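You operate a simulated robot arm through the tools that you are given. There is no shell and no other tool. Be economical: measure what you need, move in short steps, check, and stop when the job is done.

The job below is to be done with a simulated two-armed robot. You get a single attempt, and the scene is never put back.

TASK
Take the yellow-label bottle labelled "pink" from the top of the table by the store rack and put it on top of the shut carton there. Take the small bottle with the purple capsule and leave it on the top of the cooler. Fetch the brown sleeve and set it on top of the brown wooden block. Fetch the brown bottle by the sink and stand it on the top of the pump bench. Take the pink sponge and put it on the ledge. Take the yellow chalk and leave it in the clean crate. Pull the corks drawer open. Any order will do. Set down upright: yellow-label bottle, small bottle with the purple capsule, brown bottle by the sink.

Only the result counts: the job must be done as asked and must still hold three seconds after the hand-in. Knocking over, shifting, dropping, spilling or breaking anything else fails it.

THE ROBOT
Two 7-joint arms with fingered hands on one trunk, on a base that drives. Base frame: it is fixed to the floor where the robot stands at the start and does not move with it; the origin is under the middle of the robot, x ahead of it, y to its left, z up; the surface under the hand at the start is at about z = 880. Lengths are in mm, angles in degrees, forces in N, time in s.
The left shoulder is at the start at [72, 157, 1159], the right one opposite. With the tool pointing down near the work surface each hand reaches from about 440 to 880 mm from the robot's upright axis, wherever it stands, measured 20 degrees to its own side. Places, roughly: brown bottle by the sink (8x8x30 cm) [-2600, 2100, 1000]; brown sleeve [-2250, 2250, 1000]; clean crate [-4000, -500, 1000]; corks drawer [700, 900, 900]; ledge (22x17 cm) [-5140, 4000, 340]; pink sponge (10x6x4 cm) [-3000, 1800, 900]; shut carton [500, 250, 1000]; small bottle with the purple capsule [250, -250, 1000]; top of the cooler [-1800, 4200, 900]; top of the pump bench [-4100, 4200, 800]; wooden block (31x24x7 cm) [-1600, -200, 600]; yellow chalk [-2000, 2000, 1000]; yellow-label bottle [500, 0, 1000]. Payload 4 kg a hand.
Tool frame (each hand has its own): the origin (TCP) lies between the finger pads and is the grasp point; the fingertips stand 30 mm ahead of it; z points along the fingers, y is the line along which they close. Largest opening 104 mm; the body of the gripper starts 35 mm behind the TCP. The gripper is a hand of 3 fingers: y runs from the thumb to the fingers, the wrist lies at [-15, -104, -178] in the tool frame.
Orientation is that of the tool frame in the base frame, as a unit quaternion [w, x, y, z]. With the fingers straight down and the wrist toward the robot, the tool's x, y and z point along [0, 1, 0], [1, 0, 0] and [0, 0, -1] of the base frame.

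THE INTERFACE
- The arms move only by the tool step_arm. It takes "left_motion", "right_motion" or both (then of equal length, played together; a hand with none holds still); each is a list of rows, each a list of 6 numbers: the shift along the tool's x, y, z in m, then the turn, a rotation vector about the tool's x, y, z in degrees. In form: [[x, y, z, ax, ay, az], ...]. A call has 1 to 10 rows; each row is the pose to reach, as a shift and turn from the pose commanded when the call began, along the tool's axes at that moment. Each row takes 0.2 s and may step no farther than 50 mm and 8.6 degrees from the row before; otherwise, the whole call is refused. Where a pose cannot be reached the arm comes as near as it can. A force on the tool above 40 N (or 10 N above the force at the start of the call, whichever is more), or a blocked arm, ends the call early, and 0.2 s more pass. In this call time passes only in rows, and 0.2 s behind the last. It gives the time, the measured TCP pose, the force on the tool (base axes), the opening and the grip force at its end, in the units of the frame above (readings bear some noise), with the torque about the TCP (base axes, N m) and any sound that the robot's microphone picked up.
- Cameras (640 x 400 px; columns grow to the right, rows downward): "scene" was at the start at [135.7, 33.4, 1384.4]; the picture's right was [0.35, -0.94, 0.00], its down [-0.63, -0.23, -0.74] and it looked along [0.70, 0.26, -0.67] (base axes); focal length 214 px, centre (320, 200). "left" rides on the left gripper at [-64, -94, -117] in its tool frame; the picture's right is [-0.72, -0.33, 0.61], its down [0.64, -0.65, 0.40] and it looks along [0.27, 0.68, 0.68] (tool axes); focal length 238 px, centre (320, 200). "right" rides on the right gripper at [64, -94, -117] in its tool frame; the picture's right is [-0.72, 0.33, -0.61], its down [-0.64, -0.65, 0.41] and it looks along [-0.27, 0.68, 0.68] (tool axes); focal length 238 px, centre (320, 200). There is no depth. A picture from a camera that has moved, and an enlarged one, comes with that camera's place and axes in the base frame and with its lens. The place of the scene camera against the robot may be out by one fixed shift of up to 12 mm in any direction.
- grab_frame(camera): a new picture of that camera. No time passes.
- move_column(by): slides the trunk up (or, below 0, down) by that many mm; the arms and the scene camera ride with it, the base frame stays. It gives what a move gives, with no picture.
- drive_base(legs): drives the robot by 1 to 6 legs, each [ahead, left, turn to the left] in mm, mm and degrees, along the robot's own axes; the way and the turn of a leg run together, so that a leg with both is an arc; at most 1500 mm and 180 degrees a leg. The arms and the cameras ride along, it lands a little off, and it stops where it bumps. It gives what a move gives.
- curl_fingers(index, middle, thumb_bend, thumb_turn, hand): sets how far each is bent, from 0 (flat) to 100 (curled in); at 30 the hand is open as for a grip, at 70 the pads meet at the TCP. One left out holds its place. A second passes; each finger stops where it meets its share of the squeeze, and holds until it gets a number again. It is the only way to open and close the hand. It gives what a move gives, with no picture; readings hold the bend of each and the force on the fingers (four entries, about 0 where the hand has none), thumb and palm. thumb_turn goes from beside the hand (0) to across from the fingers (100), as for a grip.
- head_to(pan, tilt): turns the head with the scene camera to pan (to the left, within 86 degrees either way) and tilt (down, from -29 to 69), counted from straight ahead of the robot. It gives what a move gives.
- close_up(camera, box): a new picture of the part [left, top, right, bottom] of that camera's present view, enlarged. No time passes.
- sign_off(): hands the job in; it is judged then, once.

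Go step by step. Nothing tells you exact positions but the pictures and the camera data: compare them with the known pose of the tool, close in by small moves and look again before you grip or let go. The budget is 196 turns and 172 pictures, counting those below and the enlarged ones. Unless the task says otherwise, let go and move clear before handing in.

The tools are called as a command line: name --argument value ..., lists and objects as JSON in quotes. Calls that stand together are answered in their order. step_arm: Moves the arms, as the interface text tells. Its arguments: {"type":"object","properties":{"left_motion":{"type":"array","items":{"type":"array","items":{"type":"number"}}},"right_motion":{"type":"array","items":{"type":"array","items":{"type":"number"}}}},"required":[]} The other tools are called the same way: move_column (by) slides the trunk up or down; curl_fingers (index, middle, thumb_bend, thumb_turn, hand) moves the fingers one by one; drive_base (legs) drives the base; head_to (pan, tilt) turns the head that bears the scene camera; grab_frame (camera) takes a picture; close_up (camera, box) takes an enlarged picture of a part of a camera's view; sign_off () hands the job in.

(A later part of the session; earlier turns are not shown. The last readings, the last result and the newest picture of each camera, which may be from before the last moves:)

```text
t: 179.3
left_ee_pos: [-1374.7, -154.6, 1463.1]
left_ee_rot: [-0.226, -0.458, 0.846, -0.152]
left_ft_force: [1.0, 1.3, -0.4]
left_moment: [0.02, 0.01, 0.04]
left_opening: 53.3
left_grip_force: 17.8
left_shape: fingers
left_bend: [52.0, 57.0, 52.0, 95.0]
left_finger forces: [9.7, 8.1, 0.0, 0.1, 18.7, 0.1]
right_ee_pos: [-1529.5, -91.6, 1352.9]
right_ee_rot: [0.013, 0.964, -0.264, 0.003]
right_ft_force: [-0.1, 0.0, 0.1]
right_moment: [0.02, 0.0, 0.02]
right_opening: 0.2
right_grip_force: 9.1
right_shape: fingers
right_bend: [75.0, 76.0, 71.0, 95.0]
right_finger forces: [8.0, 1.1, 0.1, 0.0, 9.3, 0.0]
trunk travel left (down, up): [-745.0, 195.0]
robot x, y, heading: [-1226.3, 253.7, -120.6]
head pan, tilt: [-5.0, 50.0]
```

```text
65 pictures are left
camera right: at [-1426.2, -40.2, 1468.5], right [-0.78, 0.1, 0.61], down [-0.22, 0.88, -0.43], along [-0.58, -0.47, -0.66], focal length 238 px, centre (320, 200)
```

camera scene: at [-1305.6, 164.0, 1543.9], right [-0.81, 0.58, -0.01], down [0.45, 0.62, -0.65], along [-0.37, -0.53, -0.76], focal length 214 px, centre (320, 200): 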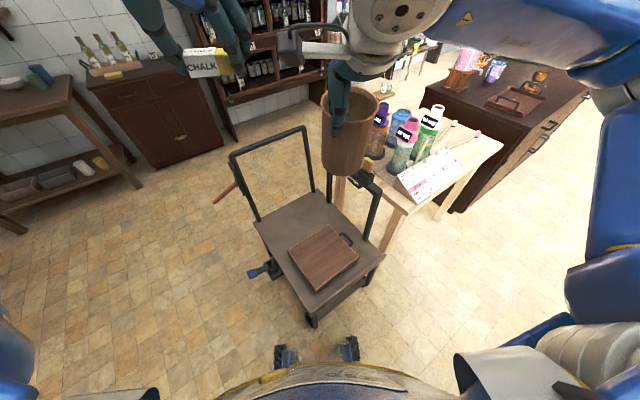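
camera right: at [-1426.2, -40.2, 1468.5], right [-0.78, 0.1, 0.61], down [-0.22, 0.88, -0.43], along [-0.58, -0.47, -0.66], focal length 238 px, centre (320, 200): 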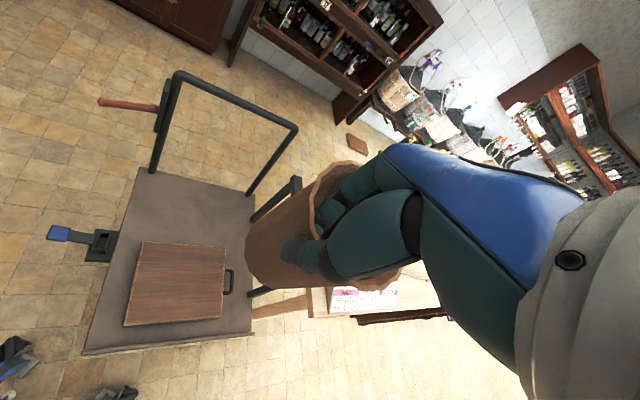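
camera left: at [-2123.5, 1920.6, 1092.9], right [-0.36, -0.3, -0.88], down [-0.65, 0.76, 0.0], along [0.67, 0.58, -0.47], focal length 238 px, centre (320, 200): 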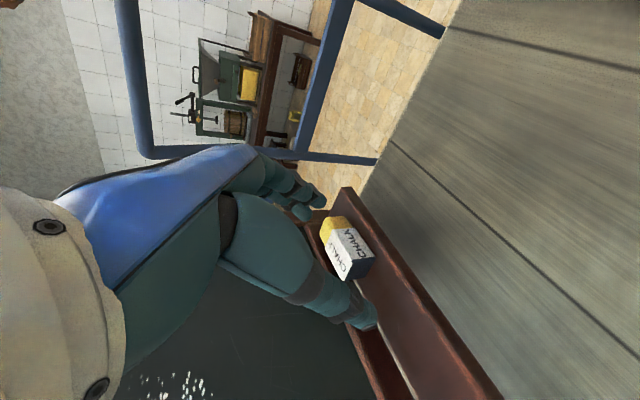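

Both cameras agree on the block centre (-1571, -207) at z≈580. Lower the trunk 400 and line the sleeve up.

move_column --by -400

step_arm --right_motion '[[0.008, 0.025, 0.01, 0, 0, 0], [0.016, 0.05, 0.03, 0, 0, 0], [0.023, 0.072, 0.06, 0, 0, 0], [0.023, 0.072, 0.1, 0, 0, 0]]'

grab_frame --camera "scene"

grab_frame --camera "right"

```text
t: 183.1
left_ee_pos: [-1361.1, -171.6, 1059.2]
left_ee_rot: [-0.227, -0.46, 0.846, -0.145]
left_ft_force: [0.8, 0.6, -0.1]
left_moment: [0.01, 0.03, 0.03]
left_opening: 53.3
left_grip_force: 18.2
left_shape: fingers
left_bend: [52.0, 57.0, 52.0, 95.0]
left_finger forces: [9.6, 8.1, 0.0, 0.0, 18.7, 0.0]
right_ee_pos: [-1518.2, -106.7, 951.8]
right_ee_rot: [0.008, 0.965, -0.264, -0.003]
right_ft_force: [-0.3, 0.2, 0.0]
right_moment: [0.03, -0.01, -0.02]
right_opening: 0.1
right_grip_force: 9.5
right_shape: fingers
right_bend: [75.0, 76.0, 71.0, 95.0]
right_finger forces: [7.9, 1.2, 0.0, 0.1, 9.3, 0.1]
trunk travel left (down, up): [-345.0, 595.0]
robot x, y, heading: [-1223.1, 252.7, -120.6]
head pan, tilt: [-5.0, 50.0]
```

```text
t: 184.1
left_ee_pos: [-1360.9, -171.3, 1059.2]
left_ee_rot: [-0.227, -0.461, 0.846, -0.145]
left_ft_force: [-0.4, 0.9, 0.0]
left_moment: [0.04, 0.0, -0.03]
left_opening: 53.3
left_grip_force: 18.3
left_shape: fingers
left_bend: [52.0, 57.0, 52.0, 95.0]
left_finger forces: [9.8, 8.0, 0.0, 0.0, 18.7, 0.0]
right_ee_pos: [-1535.5, -183.7, 853.0]
right_ee_rot: [0.01, 0.964, -0.264, -0.003]
right_ft_force: [-0.2, 0.4, -0.1]
right_moment: [0.0, -0.04, -0.01]
right_opening: 0.0
right_grip_force: 9.4
right_shape: fingers
right_bend: [75.0, 76.0, 71.0, 95.0]
right_finger forces: [8.1, 1.2, 0.0, 0.1, 9.3, 0.0]
trunk travel left (down, up): [-345.0, 595.0]
robot x, y, heading: [-1226.4, 250.2, -120.6]
head pan, tilt: [-5.0, 50.0]
```

```text
64 pictures are left
camera scene: at [-1293.0, 144.8, 1143.1], right [-0.81, 0.58, 0.0], down [0.45, 0.62, -0.64], along [-0.37, -0.52, -0.77], focal length 214 px, centre (320, 200)
```

scene: 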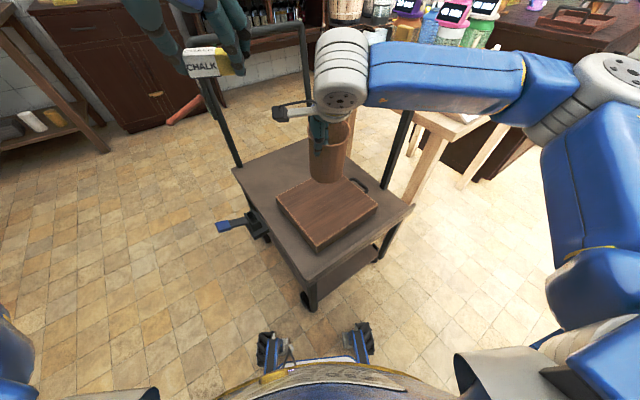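

```text
63 pictures are left
camera right: at [-1430.0, -134.4, 967.9], right [-0.78, 0.1, 0.62], down [-0.22, 0.88, -0.42], along [-0.59, -0.46, -0.66], focal length 238 px, centre (320, 200)
```

right: 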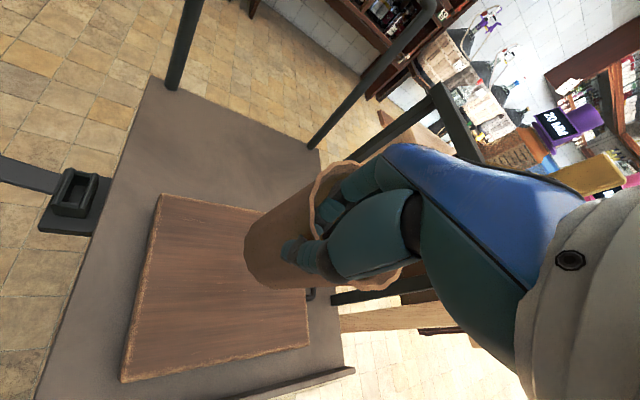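

step_arm --right_motion '[[-0.011, -0.002, 0.03, 0, 0, 0], [-0.02, -0.004, 0.06, 0, 0, 0], [-0.02, -0.004, 0.095, 0, 0, 0]]'

grab_frame --camera "scene"

grab_frame --camera "right"

```text
t: 184.9
left_ee_pos: [-1361.1, -172.4, 1057.9]
left_ee_rot: [-0.227, -0.46, 0.846, -0.144]
left_ft_force: [-0.3, 0.5, -0.6]
left_moment: [-0.01, -0.01, 0.02]
left_opening: 53.4
left_grip_force: 18.1
left_shape: fingers
left_bend: [52.0, 57.0, 52.0, 95.0]
left_finger forces: [9.7, 8.1, 0.1, 0.1, 18.7, 0.1]
right_ee_pos: [-1554.9, -170.4, 759.3]
right_ee_rot: [0.009, 0.965, -0.263, -0.003]
right_ft_force: [-0.6, 0.3, -0.2]
right_moment: [0.01, -0.04, 0.01]
right_opening: 0.0
right_grip_force: 9.1
right_shape: fingers
right_bend: [75.0, 76.0, 71.0, 95.0]
right_finger forces: [8.2, 1.1, 0.1, 0.0, 9.3, 0.1]
trunk travel left (down, up): [-345.0, 595.0]
robot x, y, heading: [-1226.4, 251.9, -120.6]
head pan, tilt: [-5.0, 50.0]
```

```text
62 pictures are left
camera scene: at [-1293.1, 144.6, 1143.0], right [-0.81, 0.58, 0.0], down [0.45, 0.62, -0.64], along [-0.37, -0.52, -0.77], focal length 214 px, centre (320, 200)
```

scene: 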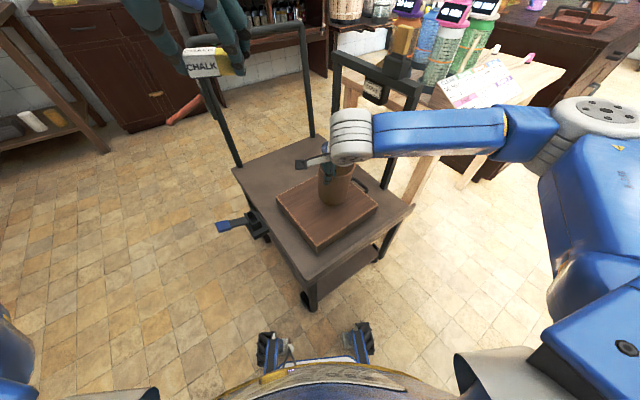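

```text
61 pictures are left
camera right: at [-1448.7, -120.3, 873.9], right [-0.78, 0.09, 0.62], down [-0.22, 0.88, -0.42], along [-0.59, -0.46, -0.67], focal length 238 px, centre (320, 200)
```

right: 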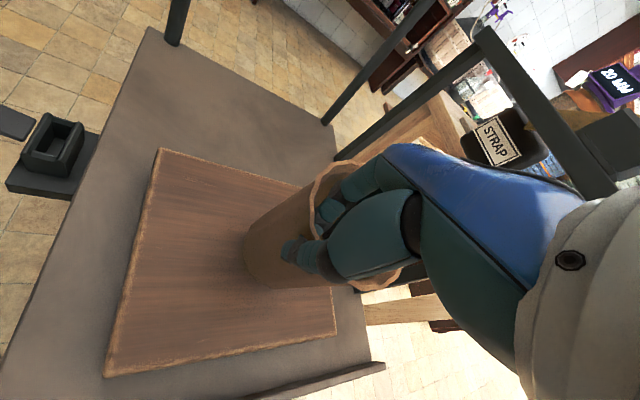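

step_arm --right_motion '[[0.012, 0, 0.008, 0, 0, 0], [0.012, 0, 0.014, 0, 0, 0], [0.012, 0, 0.018, 0, 0, 0]]'

close_up --camera "scene" --box '[260, 130, 400, 260]'

```text
t: 185.7
left_ee_pos: [-1361.4, -170.8, 1060.3]
left_ee_rot: [-0.227, -0.461, 0.846, -0.145]
left_ft_force: [0.9, 0.6, -0.2]
left_moment: [-0.01, 0.04, 0.01]
left_opening: 53.6
left_grip_force: 18.5
left_shape: fingers
left_bend: [52.0, 57.0, 52.0, 95.0]
left_finger forces: [9.7, 8.0, 0.1, 0.0, 18.7, 0.0]
right_ee_pos: [-1540.5, -176.6, 739.5]
right_ee_rot: [0.008, 0.965, -0.264, -0.004]
right_ft_force: [1.0, -0.1, -0.4]
right_moment: [0.0, -0.01, 0.03]
right_opening: 0.1
right_grip_force: 9.3
right_shape: fingers
right_bend: [75.0, 76.0, 71.0, 95.0]
right_finger forces: [8.1, 1.2, 0.1, 0.0, 9.4, 0.0]
trunk travel left (down, up): [-345.0, 595.0]
robot x, y, heading: [-1224.7, 251.3, -120.3]
head pan, tilt: [-5.0, 50.0]
```

```text
3.08 times, centred on (330, 195) of scene
camera zoom: at [-1292.5, 145.0, 1143.1], right [-0.81, 0.58, 0.0], down [0.45, 0.62, -0.64], along [-0.37, -0.52, -0.77], focal length 660 px, centre (289, 215)
```

zoom: 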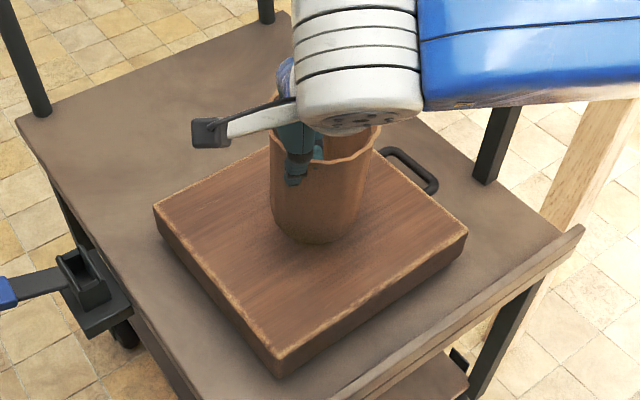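

Centred over the block. Ease down to contact.

step_arm --right_motion '[[0, 0, 0.004, 0, 0, 0], [0, 0, 0.008, 0, 0, 0], [0, 0, 0.011, 0, 0, 0]]'

close_up --camera "scene" --box '[260, 130, 400, 260]'

```text
t: 186.5
left_ee_pos: [-1360.7, -170.6, 1059.4]
left_ee_rot: [-0.227, -0.46, 0.846, -0.145]
left_ft_force: [-0.1, -0.5, 0.5]
left_moment: [0.02, 0.0, -0.01]
left_opening: 53.4
left_grip_force: 18.1
left_shape: fingers
left_bend: [52.0, 57.0, 52.0, 95.0]
left_finger forces: [9.7, 8.2, 0.0, 0.0, 18.8, 0.0]
right_ee_pos: [-1542.0, -177.4, 728.7]
right_ee_rot: [0.009, 0.965, -0.263, -0.003]
right_ft_force: [-0.7, 0.0, -0.1]
right_moment: [0.02, -0.01, 0.01]
right_opening: 0.1
right_grip_force: 9.3
right_shape: fingers
right_bend: [75.0, 76.0, 71.0, 95.0]
right_finger forces: [8.2, 1.2, 0.1, 0.0, 9.4, 0.0]
trunk travel left (down, up): [-345.0, 595.0]
robot x, y, heading: [-1223.0, 250.9, -120.3]
head pan, tilt: [-5.0, 50.0]
```

```text
3.08 times, centred on (330, 195) of scene
camera zoom: at [-1292.5, 145.1, 1143.1], right [-0.81, 0.58, 0.0], down [0.45, 0.62, -0.64], along [-0.37, -0.52, -0.77], focal length 660 px, centre (289, 215)
```

zoom: 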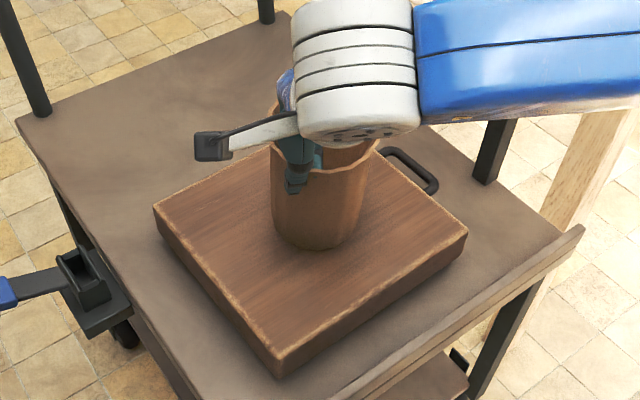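

step_arm --right_motion '[[0, 0, 0.003, 0, 0, 0], [0, 0, 0.006, 0, 0, 0], [0, 0, 0.008, 0, 0, 0]]'

```text
t: 187.3
left_ee_pos: [-1358.8, -169.3, 1060.1]
left_ee_rot: [-0.228, -0.461, 0.845, -0.145]
left_ft_force: [0.0, -0.4, -1.2]
left_moment: [0.02, 0.01, -0.01]
left_opening: 53.4
left_grip_force: 17.6
left_shape: fingers
left_bend: [52.0, 57.0, 52.0, 95.0]
left_finger forces: [9.8, 8.1, 0.1, 0.1, 18.7, 0.1]
right_ee_pos: [-1541.8, -177.2, 724.7]
right_ee_rot: [0.011, 0.965, -0.263, -0.004]
right_ft_force: [1.3, -0.4, 12.9]
right_moment: [-0.05, -0.14, -0.02]
right_opening: 0.0
right_grip_force: 10.8
right_shape: fingers
right_bend: [75.0, 76.0, 71.0, 95.0]
right_finger forces: [10.5, 1.6, 0.0, 0.1, 11.6, 0.0]
trunk travel left (down, up): [-345.0, 595.0]
robot x, y, heading: [-1225.0, 251.2, -120.5]
head pan, tilt: [-5.0, 50.0]
```

Contact (13 N). Ease up 3 mm and release, then rise straight out.

step_arm --right_motion '[[0, 0, -0.003, 0, 0, 0]]'

curl_fingers --hand "right" --index 56 --middle 56 --thumb_bend 50

step_arm --right_motion '[[0, 0, -0.02, 0, 0, 0], [0, 0, -0.05, 0, 0, 0], [0, 0, -0.09, 0, 0, 0], [0, 0, -0.14, 0, 0, 0], [0, 0, -0.19, 0, 0, 0]]'

grab_frame --camera "scene"

```text
t: 187.7
left_ee_pos: [-1360.4, -171.8, 1059.9]
left_ee_rot: [-0.228, -0.46, 0.846, -0.145]
left_ft_force: [0.5, -0.7, -1.3]
left_moment: [0.0, 0.01, 0.0]
left_opening: 53.3
left_grip_force: 17.9
left_shape: fingers
left_bend: [52.0, 57.0, 52.0, 95.0]
left_finger forces: [9.7, 8.2, 0.0, 0.0, 18.7, 0.0]
right_ee_pos: [-1541.0, -175.8, 723.8]
right_ee_rot: [0.008, 0.965, -0.264, -0.004]
right_ft_force: [1.0, -0.5, 5.8]
right_moment: [-0.05, -0.06, -0.02]
right_opening: 0.0
right_grip_force: 10.8
right_shape: fingers
right_bend: [75.0, 76.0, 71.0, 95.0]
right_finger forces: [9.3, 1.5, 0.1, 0.0, 10.6, 0.0]
trunk travel left (down, up): [-345.0, 595.0]
robot x, y, heading: [-1226.3, 255.5, -120.7]
head pan, tilt: [-5.0, 50.0]
```

```text
t: 188.7
left_ee_pos: [-1361.1, -170.5, 1059.4]
left_ee_rot: [-0.227, -0.461, 0.846, -0.145]
left_ft_force: [-0.7, 0.1, -1.4]
left_moment: [0.01, 0.03, 0.0]
left_opening: 53.2
left_grip_force: 18.3
left_shape: fingers
left_bend: [52.0, 57.0, 52.0, 95.0]
left_finger forces: [9.7, 8.2, 0.1, 0.1, 18.7, 0.1]
right_ee_pos: [-1541.6, -176.5, 724.8]
right_ee_rot: [0.01, 0.964, -0.264, -0.003]
right_ft_force: [-0.1, 0.7, 0.6]
right_moment: [0.04, -0.02, -0.01]
right_opening: 43.9
right_grip_force: 0.1
right_shape: fingers
right_bend: [56.0, 56.0, 50.0, 97.0]
right_finger forces: [0.0, 0.1, 0.0, 0.0, 0.1, 0.0]
trunk travel left (down, up): [-345.0, 595.0]
robot x, y, heading: [-1227.1, 252.4, -120.5]
head pan, tilt: [-5.0, 50.0]
```

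```text
t: 189.9
left_ee_pos: [-1359.9, -171.1, 1059.5]
left_ee_rot: [-0.227, -0.461, 0.845, -0.144]
left_ft_force: [0.6, -0.2, -0.4]
left_moment: [0.01, 0.01, 0.01]
left_opening: 53.3
left_grip_force: 18.1
left_shape: fingers
left_bend: [52.0, 57.0, 52.0, 95.0]
left_finger forces: [9.6, 8.1, 0.0, 0.0, 18.7, 0.1]
right_ee_pos: [-1538.3, -170.0, 914.3]
right_ee_rot: [0.01, 0.965, -0.263, -0.003]
right_ft_force: [0.4, -0.8, -0.3]
right_moment: [0.01, -0.01, 0.01]
right_opening: 43.6
right_grip_force: 0.0
right_shape: fingers
right_bend: [56.0, 56.0, 50.0, 97.0]
right_finger forces: [0.0, 0.0, 0.0, 0.1, 0.0, 0.0]
trunk travel left (down, up): [-345.0, 595.0]
robot x, y, heading: [-1224.4, 250.9, -120.7]
head pan, tilt: [-5.0, 50.0]
```

```text
58 pictures are left
camera scene: at [-1291.5, 145.6, 1143.2], right [-0.81, 0.58, 0.0], down [0.45, 0.62, -0.64], along [-0.37, -0.52, -0.77], focal length 214 px, centre (320, 200)
```

scene: 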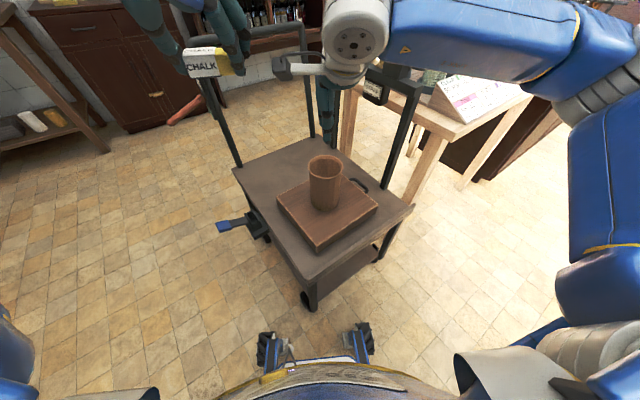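

The sleeve stands on the block. Now the chalk goes to the clean crate at (-4000, -500): raise the trunk, back off and strafe west along the dresser's front.

move_column --by 400

drive_base --legs '[[-400, 0, 0], [0, 0, 30.5], [0, -1400, 0], [0, -1400, 0]]'

head_to --pan 0 --tilt 30

grab_frame --camera "scene"

```text
t: 193.7
left_ee_pos: [-1360.5, -171.2, 1458.5]
left_ee_rot: [-0.228, -0.461, 0.845, -0.144]
left_ft_force: [0.8, 0.1, -0.4]
left_moment: [0.01, -0.05, -0.04]
left_opening: 53.7
left_grip_force: 18.1
left_shape: fingers
left_bend: [52.0, 57.0, 52.0, 95.0]
left_finger forces: [9.6, 8.0, 0.0, 0.1, 18.6, 0.1]
right_ee_pos: [-1539.1, -171.6, 1312.9]
right_ee_rot: [0.009, 0.964, -0.264, -0.004]
right_ft_force: [0.4, -0.3, 0.7]
right_moment: [-0.03, 0.03, -0.04]
right_opening: 44.0
right_grip_force: 0.0
right_shape: fingers
right_bend: [56.0, 56.0, 50.0, 97.0]
right_finger forces: [0.0, 0.0, 0.0, 0.0, 0.1, 0.1]
trunk travel left (down, up): [-745.0, 195.0]
robot x, y, heading: [-1225.3, 252.2, -120.5]
head pan, tilt: [-5.0, 50.0]
```

```text
t: 211.1
left_ee_pos: [-3728.4, 70.5, 1459.1]
left_ee_rot: [0.178, 0.681, -0.681, 0.203]
left_ft_force: [-0.4, -0.6, -0.6]
left_moment: [0.03, -0.02, -0.01]
left_opening: 53.2
left_grip_force: 17.9
left_shape: fingers
left_bend: [52.0, 57.0, 52.0, 95.0]
left_finger forces: [9.3, 8.1, 0.0, 0.0, 18.5, 0.0]
right_ee_pos: [-3877.6, -27.0, 1314.4]
right_ee_rot: [0.01, 1.0, 0.02, 0.0]
right_ft_force: [0.1, -0.5, 0.1]
right_moment: [0.01, 0.03, 0.03]
right_opening: 43.9
right_grip_force: 0.0
right_shape: fingers
right_bend: [56.0, 56.0, 50.0, 97.0]
right_finger forces: [0.0, 0.0, 0.0, 0.0, 0.1, 0.1]
trunk travel left (down, up): [-745.0, 195.0]
robot x, y, heading: [-3841.4, 500.5, -87.8]
head pan, tilt: [-5.0, 50.0]
```

```text
t: 211.9
left_ee_pos: [-3729.1, 73.0, 1460.8]
left_ee_rot: [-0.178, -0.68, 0.681, -0.203]
left_ft_force: [0.3, -0.3, -0.7]
left_moment: [0.02, 0.02, 0.01]
left_opening: 53.3
left_grip_force: 17.2
left_shape: fingers
left_bend: [52.0, 57.0, 52.0, 95.0]
left_finger forces: [9.1, 8.1, 0.0, 0.1, 18.5, 0.0]
right_ee_pos: [-3880.0, -25.5, 1314.4]
right_ee_rot: [0.011, 1.0, 0.019, -0.001]
right_ft_force: [0.0, -0.6, -0.3]
right_moment: [0.01, 0.02, 0.01]
right_opening: 43.7
right_grip_force: 0.0
right_shape: fingers
right_bend: [56.0, 56.0, 50.0, 97.0]
right_finger forces: [0.1, 0.0, 0.1, 0.0, 0.1, 0.1]
trunk travel left (down, up): [-745.0, 195.0]
robot x, y, heading: [-3846.9, 497.6, -88.2]
head pan, tilt: [0.0, 30.0]
```

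```text
57 pictures are left
camera scene: at [-3835.0, 356.7, 1572.5], right [-1.0, -0.04, 0.0], down [-0.02, 0.5, -0.86], along [0.03, -0.86, -0.5], focal length 214 px, centre (320, 200)
```

scene: 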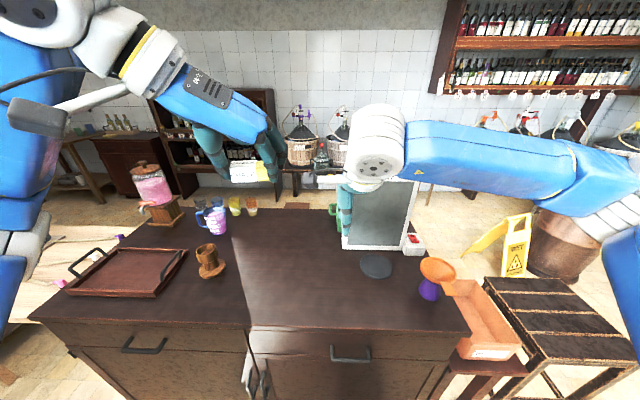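

close_up --camera "scene" --box '[310, 160, 550, 370]'

```text
1.90 times, centred on (430, 265) of scene
camera zoom: at [-3835.0, 356.7, 1572.5], right [-1.0, -0.04, 0.0], down [-0.02, 0.5, -0.86], along [0.03, -0.86, -0.5], focal length 408 px, centre (110, 76)
```

zoom: 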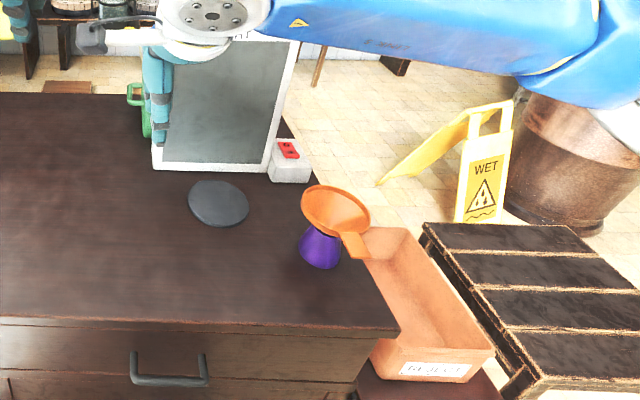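

close_up --camera "scene" --box '[450, 330, 530, 370]'

close_up --camera "scene" --box '[180, 130, 440, 280]'

grab_frame --camera "left"

```text
8.00 times, centred on (490, 350) of scene
camera zoom: at [-3835.0, 356.7, 1572.5], right [-1.0, -0.04, 0.0], down [-0.02, 0.5, -0.86], along [0.03, -0.86, -0.5], focal length 1716 px, centre (-1040, -1000)
```

zoom: 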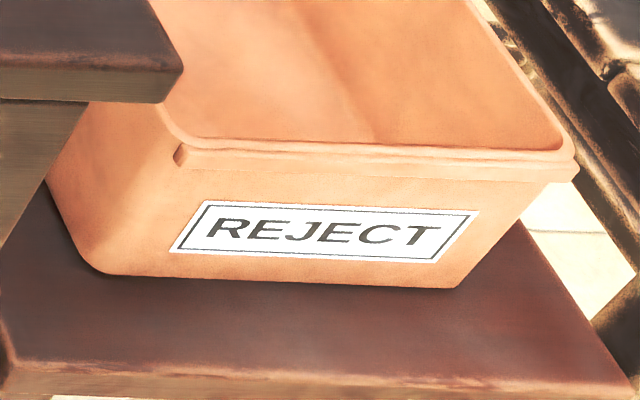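

```text
2.46 times, centred on (310, 205) of scene
camera zoom: at [-3835.0, 356.7, 1572.5], right [-1.0, -0.04, 0.0], down [-0.02, 0.5, -0.86], along [0.03, -0.86, -0.5], focal length 528 px, centre (345, 188)
```

zoom: 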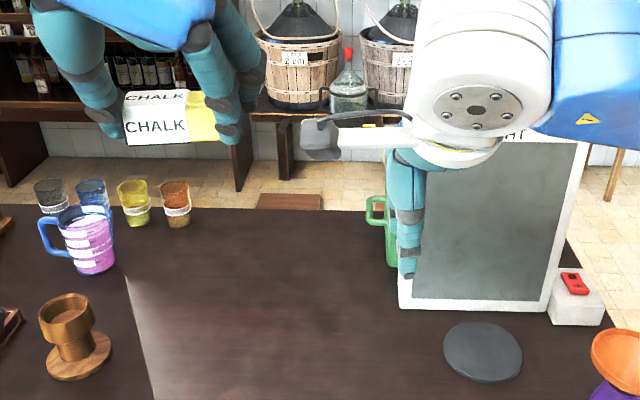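

```text
53 pictures are left
camera left: at [-3639.3, 187.0, 1531.6], right [0.36, 0.3, -0.89], down [0.66, -0.75, 0.01], along [-0.66, -0.59, -0.46], focal length 238 px, centre (320, 200)
```

left: 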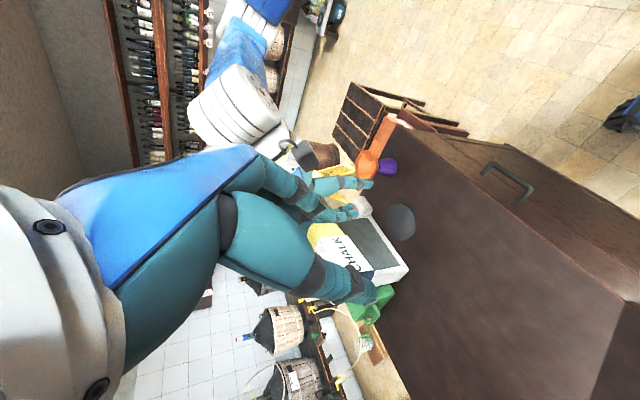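

The orange bin is REJECT. The green thing behind the light panel may be the clean crate; I'll pull the right arm back to see it.

step_arm --right_motion '[[-0.03, -0.03, 0, 0, 0, 0], [-0.06, -0.06, 0, 0, 0, 0], [-0.09, -0.09, 0, 0, 0, 0], [-0.12, -0.12, 0, 0, 0, 0], [-0.15, -0.15, 0, 0, 0, 0], [-0.18, -0.18, 0, 0, 0, 0]]'

head_to --pan -8 --tilt 38

grab_frame --camera "scene"

close_up --camera "left" --box '[300, 130, 460, 350]'

```text
t: 213.3
left_ee_pos: [-3732.3, 72.6, 1460.3]
left_ee_rot: [-0.177, -0.68, 0.682, -0.205]
left_ft_force: [-0.3, -0.1, -0.9]
left_moment: [0.01, -0.02, 0.02]
left_opening: 53.3
left_grip_force: 18.4
left_shape: fingers
left_bend: [52.0, 57.0, 52.0, 95.0]
left_finger forces: [9.1, 8.1, 0.0, 0.1, 18.5, 0.1]
right_ee_pos: [-4038.5, 96.6, 1318.9]
right_ee_rot: [0.01, 1.0, 0.019, 0.001]
right_ft_force: [0.5, 0.7, 0.5]
right_moment: [0.01, 0.0, 0.0]
right_opening: 43.9
right_grip_force: 0.1
right_shape: fingers
right_bend: [56.0, 56.0, 50.0, 97.0]
right_finger forces: [0.1, 0.0, 0.1, 0.0, 0.0, 0.0]
right hand out of reach, approached as far as the arm can: row 5, 6
trunk travel left (down, up): [-745.0, 195.0]
robot x, y, heading: [-3843.3, 499.2, -87.7]
head pan, tilt: [0.0, 30.0]
```

```text
t: 214.0
left_ee_pos: [-3731.0, 73.2, 1460.2]
left_ee_rot: [-0.177, -0.68, 0.681, -0.204]
left_ft_force: [-0.1, 0.8, -0.7]
left_moment: [0.0, -0.02, 0.0]
left_opening: 53.2
left_grip_force: 17.8
left_shape: fingers
left_bend: [52.0, 57.0, 52.0, 95.0]
left_finger forces: [9.2, 8.1, 0.0, 0.0, 18.5, 0.0]
right_ee_pos: [-4036.9, 96.1, 1320.4]
right_ee_rot: [0.009, 1.0, 0.018, 0.002]
right_ft_force: [0.2, 0.4, 0.6]
right_moment: [0.0, 0.04, 0.01]
right_opening: 44.0
right_grip_force: 0.0
right_shape: fingers
right_bend: [56.0, 56.0, 50.0, 97.0]
right_finger forces: [0.0, 0.1, 0.0, 0.0, 0.1, 0.0]
trunk travel left (down, up): [-745.0, 195.0]
robot x, y, heading: [-3845.8, 497.8, -88.0]
head pan, tilt: [-8.0, 38.0]
```

```text
52 pictures are left
camera scene: at [-3848.7, 362.2, 1560.4], right [-0.99, 0.1, 0.0], down [0.06, 0.61, -0.79], along [-0.08, -0.78, -0.62], focal length 214 px, centre (320, 200)
```

scene: 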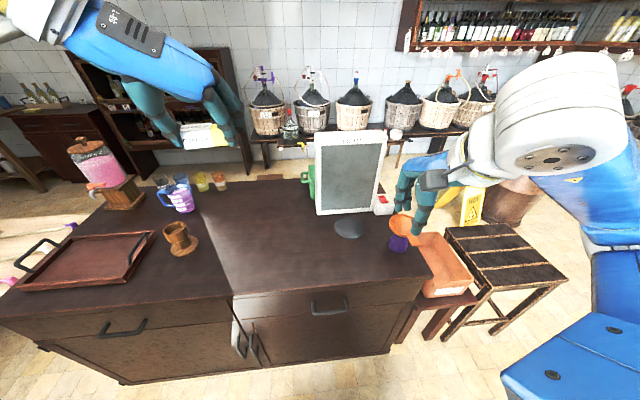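

```text
1.82 times, centred on (380, 240) of left
camera zoom: at [-3640.9, 187.6, 1531.9], right [0.36, 0.3, -0.89], down [0.66, -0.75, 0.01], along [-0.66, -0.59, -0.47], focal length 433 px, centre (211, 127)
```

zoom: 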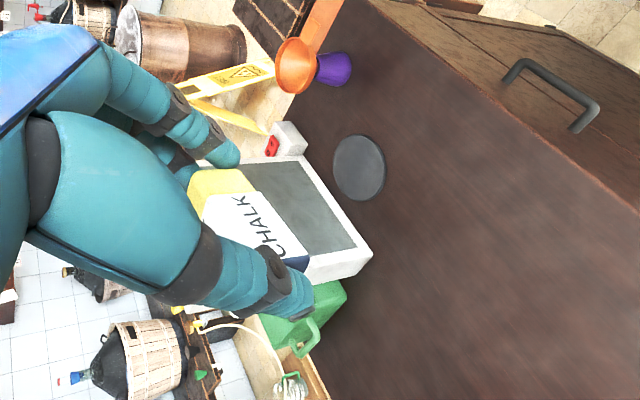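

The clean crate is the green one behind the light panel (panel x -3914…-4212, y≈-356, top z≈1280). I'll move closer so the left hand can reach past the panel's east edge.

drive_base --legs '[[0, -180, -2], [300, 0, 0]]'

head_to --pan 5 --tilt 45

move_column --by 190

grab_frame --camera "scene"

```text
t: 217.2
left_ee_pos: [-3941.3, -150.0, 1459.1]
left_ee_rot: [-0.183, -0.668, 0.692, -0.201]
left_ft_force: [0.5, 0.2, -0.3]
left_moment: [-0.02, 0.02, -0.01]
left_opening: 52.4
left_grip_force: 18.4
left_shape: fingers
left_bend: [52.0, 57.0, 52.0, 95.0]
left_finger forces: [10.1, 8.2, 0.1, 0.1, 18.8, 0.0]
right_ee_pos: [-4246.0, -117.1, 1321.1]
right_ee_rot: [0.011, 1.0, 0.001, 0.0]
right_ft_force: [-0.5, 1.0, -0.1]
right_moment: [-0.02, -0.02, 0.0]
right_opening: 43.9
right_grip_force: 0.1
right_shape: fingers
right_bend: [56.0, 56.0, 50.0, 97.0]
right_finger forces: [0.1, 0.0, 0.1, 0.0, 0.0, 0.0]
trunk travel left (down, up): [-745.0, 195.0]
robot x, y, heading: [-4044.6, 272.7, -89.7]
head pan, tilt: [-8.0, 38.0]
stopped in leg 2: the robot was blocked; the commanded pose is now the measured one
```

```text
t: 218.0
left_ee_pos: [-3944.6, -151.6, 1459.5]
left_ee_rot: [-0.182, -0.668, 0.693, -0.201]
left_ft_force: [-0.9, 0.5, -0.1]
left_moment: [-0.01, 0.02, 0.0]
left_opening: 52.8
left_grip_force: 18.1
left_shape: fingers
left_bend: [52.0, 57.0, 52.0, 95.0]
left_finger forces: [10.0, 8.4, 0.1, 0.0, 18.7, 0.1]
right_ee_pos: [-4250.0, -119.1, 1321.0]
right_ee_rot: [0.012, 1.0, -0.001, 0.0]
right_ft_force: [0.1, 0.5, -0.3]
right_moment: [-0.04, -0.01, 0.01]
right_opening: 44.2
right_grip_force: 0.0
right_shape: fingers
right_bend: [56.0, 56.0, 50.0, 97.0]
right_finger forces: [0.0, 0.0, 0.0, 0.1, 0.0, 0.1]
trunk travel left (down, up): [-745.0, 195.0]
robot x, y, heading: [-4046.8, 273.5, -89.8]
head pan, tilt: [5.0, 45.0]
```

```text
t: 220.1
left_ee_pos: [-3944.9, -157.7, 1649.7]
left_ee_rot: [-0.181, -0.669, 0.693, -0.199]
left_ft_force: [-0.1, 0.0, -1.5]
left_moment: [0.02, 0.03, 0.03]
left_opening: 52.6
left_grip_force: 18.5
left_shape: fingers
left_bend: [52.0, 57.0, 52.0, 95.0]
left_finger forces: [10.1, 8.4, 0.0, 0.0, 18.7, 0.0]
right_ee_pos: [-4249.2, -123.6, 1509.3]
right_ee_rot: [0.009, 1.0, 0.0, 0.001]
right_ft_force: [0.5, 0.1, 0.0]
right_moment: [-0.01, 0.03, 0.01]
right_opening: 44.1
right_grip_force: 0.0
right_shape: fingers
right_bend: [56.0, 56.0, 50.0, 97.0]
right_finger forces: [0.0, 0.0, 0.1, 0.1, 0.0, 0.0]
trunk travel left (down, up): [-935.0, 5.0]
robot x, y, heading: [-4048.0, 274.8, -89.9]
head pan, tilt: [5.0, 45.0]
```

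```text
50 pictures are left
camera scene: at [-4032.8, 141.9, 1741.2], right [-1.0, -0.09, 0.0], down [-0.07, 0.71, -0.71], along [0.06, -0.7, -0.71], focal length 214 px, centre (320, 200)
```

scene: 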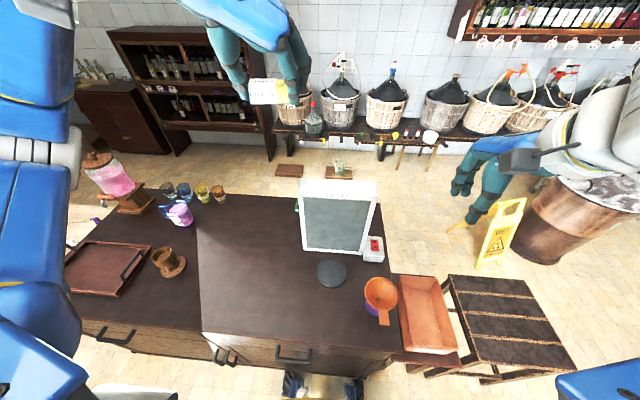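

The base just met the dresser front (edge at y≈0); the crate lies behind the panel around y -560. I'll back off slightly, shift east, and extend the left hand high over, tilted further, to look down at the crate.

drive_base --legs '[[-35, 0, 0], [0, 195, 0]]'

step_arm --left_motion '[[0.0317, 0.0205, 0.03, 0, 1.5, 0], [0.0634, 0.041, 0.06, 0, 3, 0], [0.0951, 0.0615, 0.09, 0, 4.5, 0], [0.1268, 0.082, 0.12, 0, 6, 0], [0.1585, 0.1025, 0.15, 0, 7.5, 0], [0.19, 0.123, 0.18, 0, 9, 0], [0.222, 0.1435, 0.21, 0, 10.5, 0], [0.2536, 0.164, 0.24, 0, 12, 0], [0.285, 0.1845, 0.27, 0, 13.5, 0], [0.317, 0.205, 0.3, 0, 15, 0]]'

grab_frame --camera "left"

grab_frame --camera "scene"

```text
t: 222.1
left_ee_pos: [-3782.4, -121.4, 1649.2]
left_ee_rot: [-0.174, -0.668, 0.693, -0.206]
left_ft_force: [-0.7, 0.6, -1.4]
left_moment: [-0.02, -0.07, 0.01]
left_opening: 52.5
left_grip_force: 18.8
left_shape: fingers
left_bend: [52.0, 57.0, 52.0, 95.0]
left_finger forces: [10.1, 8.3, 0.0, 0.0, 18.6, 0.0]
right_ee_pos: [-4085.4, -91.6, 1503.1]
right_ee_rot: [0.008, 1.0, 0.003, 0.01]
right_ft_force: [-1.1, 0.4, -0.9]
right_moment: [0.01, -0.07, 0.01]
right_opening: 44.0
right_grip_force: 0.0
right_shape: fingers
right_bend: [56.0, 56.0, 50.0, 97.0]
right_finger forces: [0.0, 0.0, 0.1, 0.0, 0.0, 0.0]
trunk travel left (down, up): [-935.0, 5.0]
robot x, y, heading: [-3852.5, 309.4, -89.4]
head pan, tilt: [5.0, 45.0]
```

```text
t: 224.3
left_ee_pos: [-3900.8, -508.0, 1538.7]
left_ee_rot: [-0.272, -0.639, 0.661, -0.285]
left_ft_force: [-0.2, -0.4, -0.3]
left_moment: [0.03, 0.0, 0.01]
left_opening: 51.9
left_grip_force: 18.6
left_shape: fingers
left_bend: [53.0, 57.0, 52.0, 95.0]
left_finger forces: [9.9, 8.2, 0.0, 0.0, 18.6, 0.0]
left hand out of reach, approached as far as the arm can: row 9, 10
right_ee_pos: [-4050.7, -88.1, 1509.4]
right_ee_rot: [0.01, 1.0, 0.003, -0.002]
right_ft_force: [-0.6, -0.1, 1.1]
right_moment: [-0.01, 0.0, 0.0]
right_opening: 43.9
right_grip_force: 0.1
right_shape: fingers
right_bend: [56.0, 56.0, 50.0, 97.0]
right_finger forces: [0.0, 0.0, 0.0, 0.1, 0.0, 0.1]
trunk travel left (down, up): [-935.0, 5.0]
robot x, y, heading: [-3855.2, 310.3, -89.4]
head pan, tilt: [5.0, 45.0]
```

```text
49 pictures are left
camera left: at [-3805.5, -383.1, 1577.4], right [0.36, 0.04, -0.93], down [0.63, -0.75, 0.2], along [-0.69, -0.66, -0.29], focal length 238 px, centre (320, 200)
```

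left: 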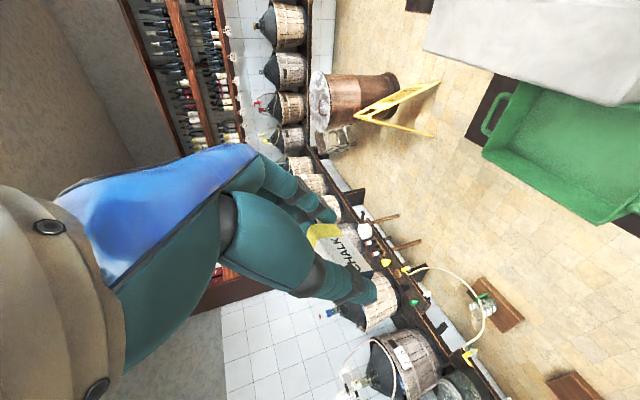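

```text
48 pictures are left
camera scene: at [-3846.6, 172.5, 1739.8], right [-1.0, -0.1, 0.0], down [-0.07, 0.71, -0.7], along [0.07, -0.7, -0.71], focal length 214 px, centre (320, 200)
```

scene: 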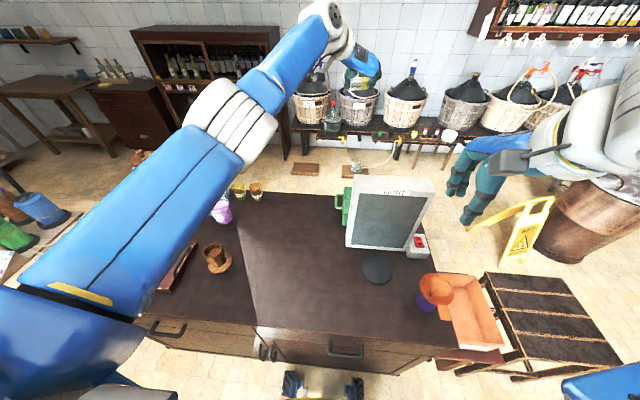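

Now I can see the green crate behind the panel: x about -4140…-3895, y -668…-500. I'll move in a bit, lower the trunk for reach, and check before going down beside the panel.

drive_base --legs '[[20, -45, 0]]'

move_column --by -270

grab_frame --camera "left"

grab_frame --camera "scene"

```text
t: 225.2
left_ee_pos: [-3949.4, -531.2, 1540.2]
left_ee_rot: [-0.27, -0.639, 0.661, -0.287]
left_ft_force: [-0.2, 0.0, -0.5]
left_moment: [0.03, -0.01, -0.05]
left_opening: 52.1
left_grip_force: 17.7
left_shape: fingers
left_bend: [53.0, 57.0, 52.0, 95.0]
left_finger forces: [9.7, 8.2, 0.0, 0.1, 18.6, 0.1]
right_ee_pos: [-4101.8, -107.6, 1507.8]
right_ee_rot: [0.013, 1.0, 0.005, -0.002]
right_ft_force: [-0.8, 0.2, 0.1]
right_moment: [0.01, -0.01, -0.01]
right_opening: 43.9
right_grip_force: 0.0
right_shape: fingers
right_bend: [56.0, 56.0, 50.0, 97.0]
right_finger forces: [0.0, 0.0, 0.1, 0.0, 0.1, 0.0]
trunk travel left (down, up): [-935.0, 5.0]
robot x, y, heading: [-3899.1, 288.7, -89.5]
head pan, tilt: [5.0, 45.0]
```

```text
t: 227.9
left_ee_pos: [-3919.6, -532.4, 1272.0]
left_ee_rot: [-0.275, -0.642, 0.658, -0.281]
left_ft_force: [0.2, -0.9, 0.3]
left_moment: [-0.06, 0.06, -0.02]
left_opening: 52.1
left_grip_force: 17.3
left_shape: fingers
left_bend: [53.0, 57.0, 52.0, 95.0]
left_finger forces: [9.2, 8.2, 0.0, 0.1, 18.0, 0.0]
right_ee_pos: [-4072.0, -104.3, 1242.7]
right_ee_rot: [0.015, 1.0, 0.01, -0.006]
right_ft_force: [0.2, 0.0, -1.1]
right_moment: [0.01, 0.03, 0.02]
right_opening: 44.0
right_grip_force: 0.0
right_shape: fingers
right_bend: [56.0, 56.0, 50.0, 97.0]
right_finger forces: [0.0, 0.1, 0.1, 0.0, 0.0, 0.0]
trunk travel left (down, up): [-665.0, 275.0]
robot x, y, heading: [-3903.1, 286.1, -89.5]
head pan, tilt: [5.0, 45.0]
```

```text
47 pictures are left
camera left: at [-3824.3, -406.5, 1309.7], right [0.34, 0.05, -0.94], down [0.64, -0.75, 0.2], along [-0.69, -0.66, -0.28], focal length 238 px, centre (320, 200)
```

left: 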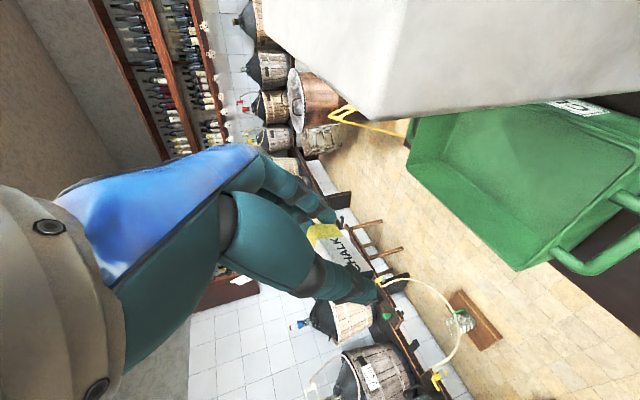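

```text
46 pictures are left
camera scene: at [-3886.7, 151.9, 1469.9], right [-1.0, -0.1, 0.0], down [-0.07, 0.71, -0.7], along [0.07, -0.7, -0.71], focal length 214 px, centre (320, 200)
```

scene: 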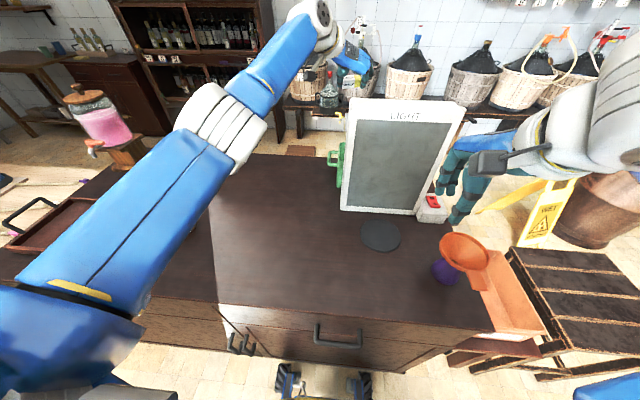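

Crate rim is z≈970, x -4150…-3897, y -689…-486. I'll extend first at height, then descend behind the panel and check clearance.

step_arm --left_motion '[[0.017, 0.01, 0.018, 0, 0, 0], [0.037, 0.02, 0.038, 0, 0, 0], [0.0044, 0.02, 0.069, 0, 0, 0], [-0.028, 0.02, 0.1, 0, 0, 0], [-0.0608, 0.02, 0.131, 0, 0, 0], [-0.088, 0.02, 0.157, 0, 0, 0]]'

grab_frame --camera "left"

grab_frame --camera "scene"

```text
t: 229.3
left_ee_pos: [-3946.7, -545.1, 1128.7]
left_ee_rot: [-0.271, -0.64, 0.659, -0.287]
left_ft_force: [5.3, -8.0, -0.3]
left_moment: [0.74, 0.46, -0.78]
left_opening: 45.3
left_grip_force: 15.6
left_shape: fingers
left_bend: [57.0, 57.0, 52.0, 95.0]
left_finger forces: [5.6, 10.1, 0.0, 0.1, 15.1, 0.1]
left hand out of reach, approached as far as the arm can: row 1, 2, 3, 4, 5, 6
right_ee_pos: [-4090.7, -104.2, 1240.4]
right_ee_rot: [0.013, 1.0, 0.006, -0.004]
right_ft_force: [0.0, 0.0, 0.3]
right_moment: [0.0, -0.03, 0.0]
right_opening: 43.6
right_grip_force: 0.1
right_shape: fingers
right_bend: [56.0, 56.0, 50.0, 97.0]
right_finger forces: [0.0, 0.0, 0.0, 0.0, 0.0, 0.1]
trunk travel left (down, up): [-665.0, 275.0]
robot x, y, heading: [-3900.9, 284.5, -89.5]
head pan, tilt: [5.0, 45.0]
```

```text
45 pictures are left
camera left: at [-3852.0, -419.9, 1167.1], right [0.35, 0.04, -0.93], down [0.63, -0.74, 0.21], along [-0.69, -0.67, -0.29], focal length 238 px, centre (320, 200)
```

left: 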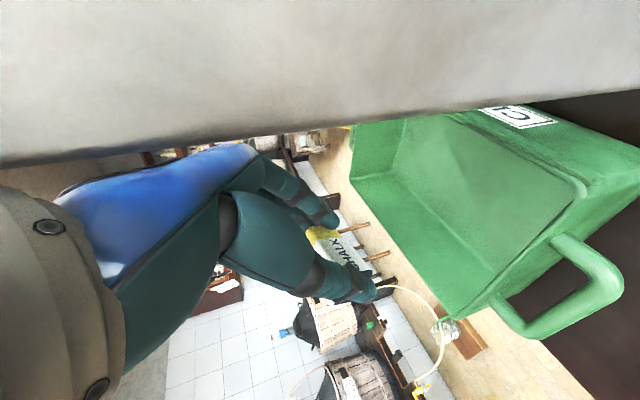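

```text
44 pictures are left
camera scene: at [-3900.1, 152.0, 1469.8], right [-1.0, -0.1, -0.01], down [-0.06, 0.71, -0.7], along [0.07, -0.7, -0.71], focal length 214 px, centre (320, 200)
```

scene: 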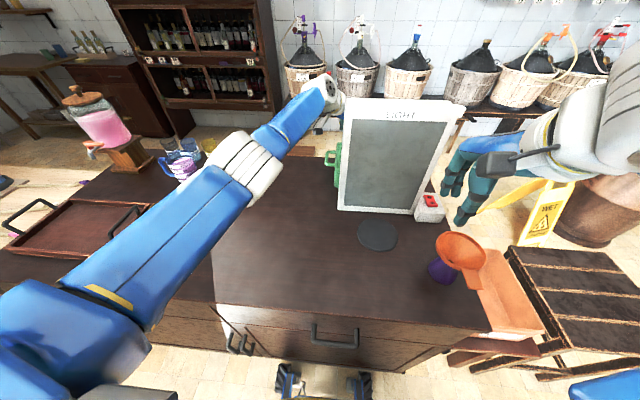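

The hand touches the panel's back and cannot reach far enough this way, so I'll withdraw upward and instead serve the crate from the open floor south of the dresser.

step_arm --left_motion '[[0.01, -0.02, -0.01, 0, 0, 0], [0.035, -0.03, -0.04, 0, 0, 0], [0.066, -0.03, -0.075, 0, 0, 0], [0.1, -0.03, -0.105, 0, 0, 0], [0.13, -0.03, -0.14, 0, 0, 0]]'

move_column --by 270

grab_frame --camera "left"

grab_frame --camera "scene"

```text
t: 230.5
left_ee_pos: [-3917.5, -524.5, 1307.6]
left_ee_rot: [-0.275, -0.64, 0.659, -0.283]
left_ft_force: [0.2, -1.0, -1.1]
left_moment: [0.04, 0.01, 0.01]
left_opening: 45.2
left_grip_force: 15.7
left_shape: fingers
left_bend: [57.0, 57.0, 52.0, 95.0]
left_finger forces: [5.8, 10.0, 0.0, 0.0, 14.8, 0.1]
left hand out of reach, approached as far as the arm can: row 5
right_ee_pos: [-4080.0, -102.4, 1241.5]
right_ee_rot: [0.014, 1.0, 0.006, -0.006]
right_ft_force: [0.9, -0.7, 0.8]
right_moment: [-0.01, 0.0, -0.01]
right_opening: 44.0
right_grip_force: 0.0
right_shape: fingers
right_bend: [56.0, 56.0, 50.0, 97.0]
right_finger forces: [0.0, 0.0, 0.0, 0.0, 0.0, 0.1]
trunk travel left (down, up): [-665.0, 275.0]
robot x, y, heading: [-3902.4, 287.1, -89.4]
head pan, tilt: [5.0, 45.0]
```

```text
t: 233.3
left_ee_pos: [-3919.9, -527.0, 1575.6]
left_ee_rot: [-0.275, -0.64, 0.659, -0.284]
left_ft_force: [-0.6, 0.4, -1.3]
left_moment: [0.03, -0.01, 0.01]
left_opening: 45.2
left_grip_force: 15.2
left_shape: fingers
left_bend: [57.0, 57.0, 52.0, 95.0]
left_finger forces: [5.7, 9.9, 0.0, 0.0, 14.8, 0.1]
right_ee_pos: [-4083.6, -103.3, 1511.2]
right_ee_rot: [0.014, 1.0, 0.006, -0.006]
right_ft_force: [-0.2, -0.7, -0.3]
right_moment: [0.02, 0.02, -0.01]
right_opening: 44.1
right_grip_force: 0.0
right_shape: fingers
right_bend: [56.0, 56.0, 50.0, 97.0]
right_finger forces: [0.0, 0.1, 0.0, 0.0, 0.0, 0.1]
trunk travel left (down, up): [-935.0, 5.0]
robot x, y, heading: [-3902.8, 288.6, -89.5]
head pan, tilt: [5.0, 45.0]
```

```text
43 pictures are left
camera left: at [-3824.0, -401.0, 1613.8], right [0.35, 0.04, -0.94], down [0.63, -0.75, 0.2], along [-0.69, -0.66, -0.29], focal length 238 px, centre (320, 200)
```

left: 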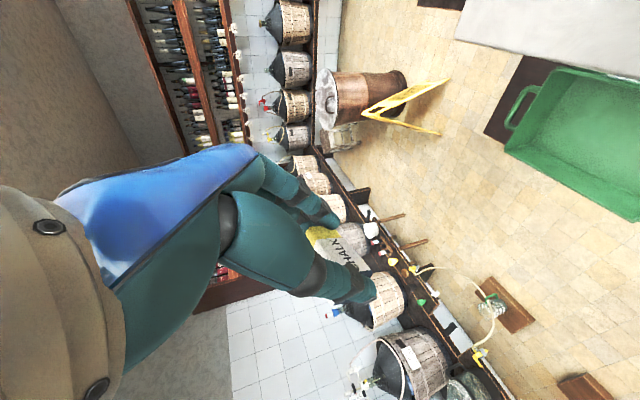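

```text
42 pictures are left
camera scene: at [-3891.0, 152.8, 1739.9], right [-1.0, -0.1, 0.0], down [-0.07, 0.71, -0.71], along [0.07, -0.7, -0.71], focal length 214 px, centre (320, 200)
```

scene: 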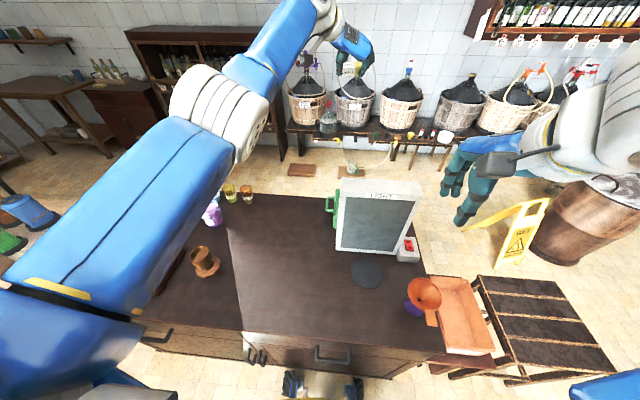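

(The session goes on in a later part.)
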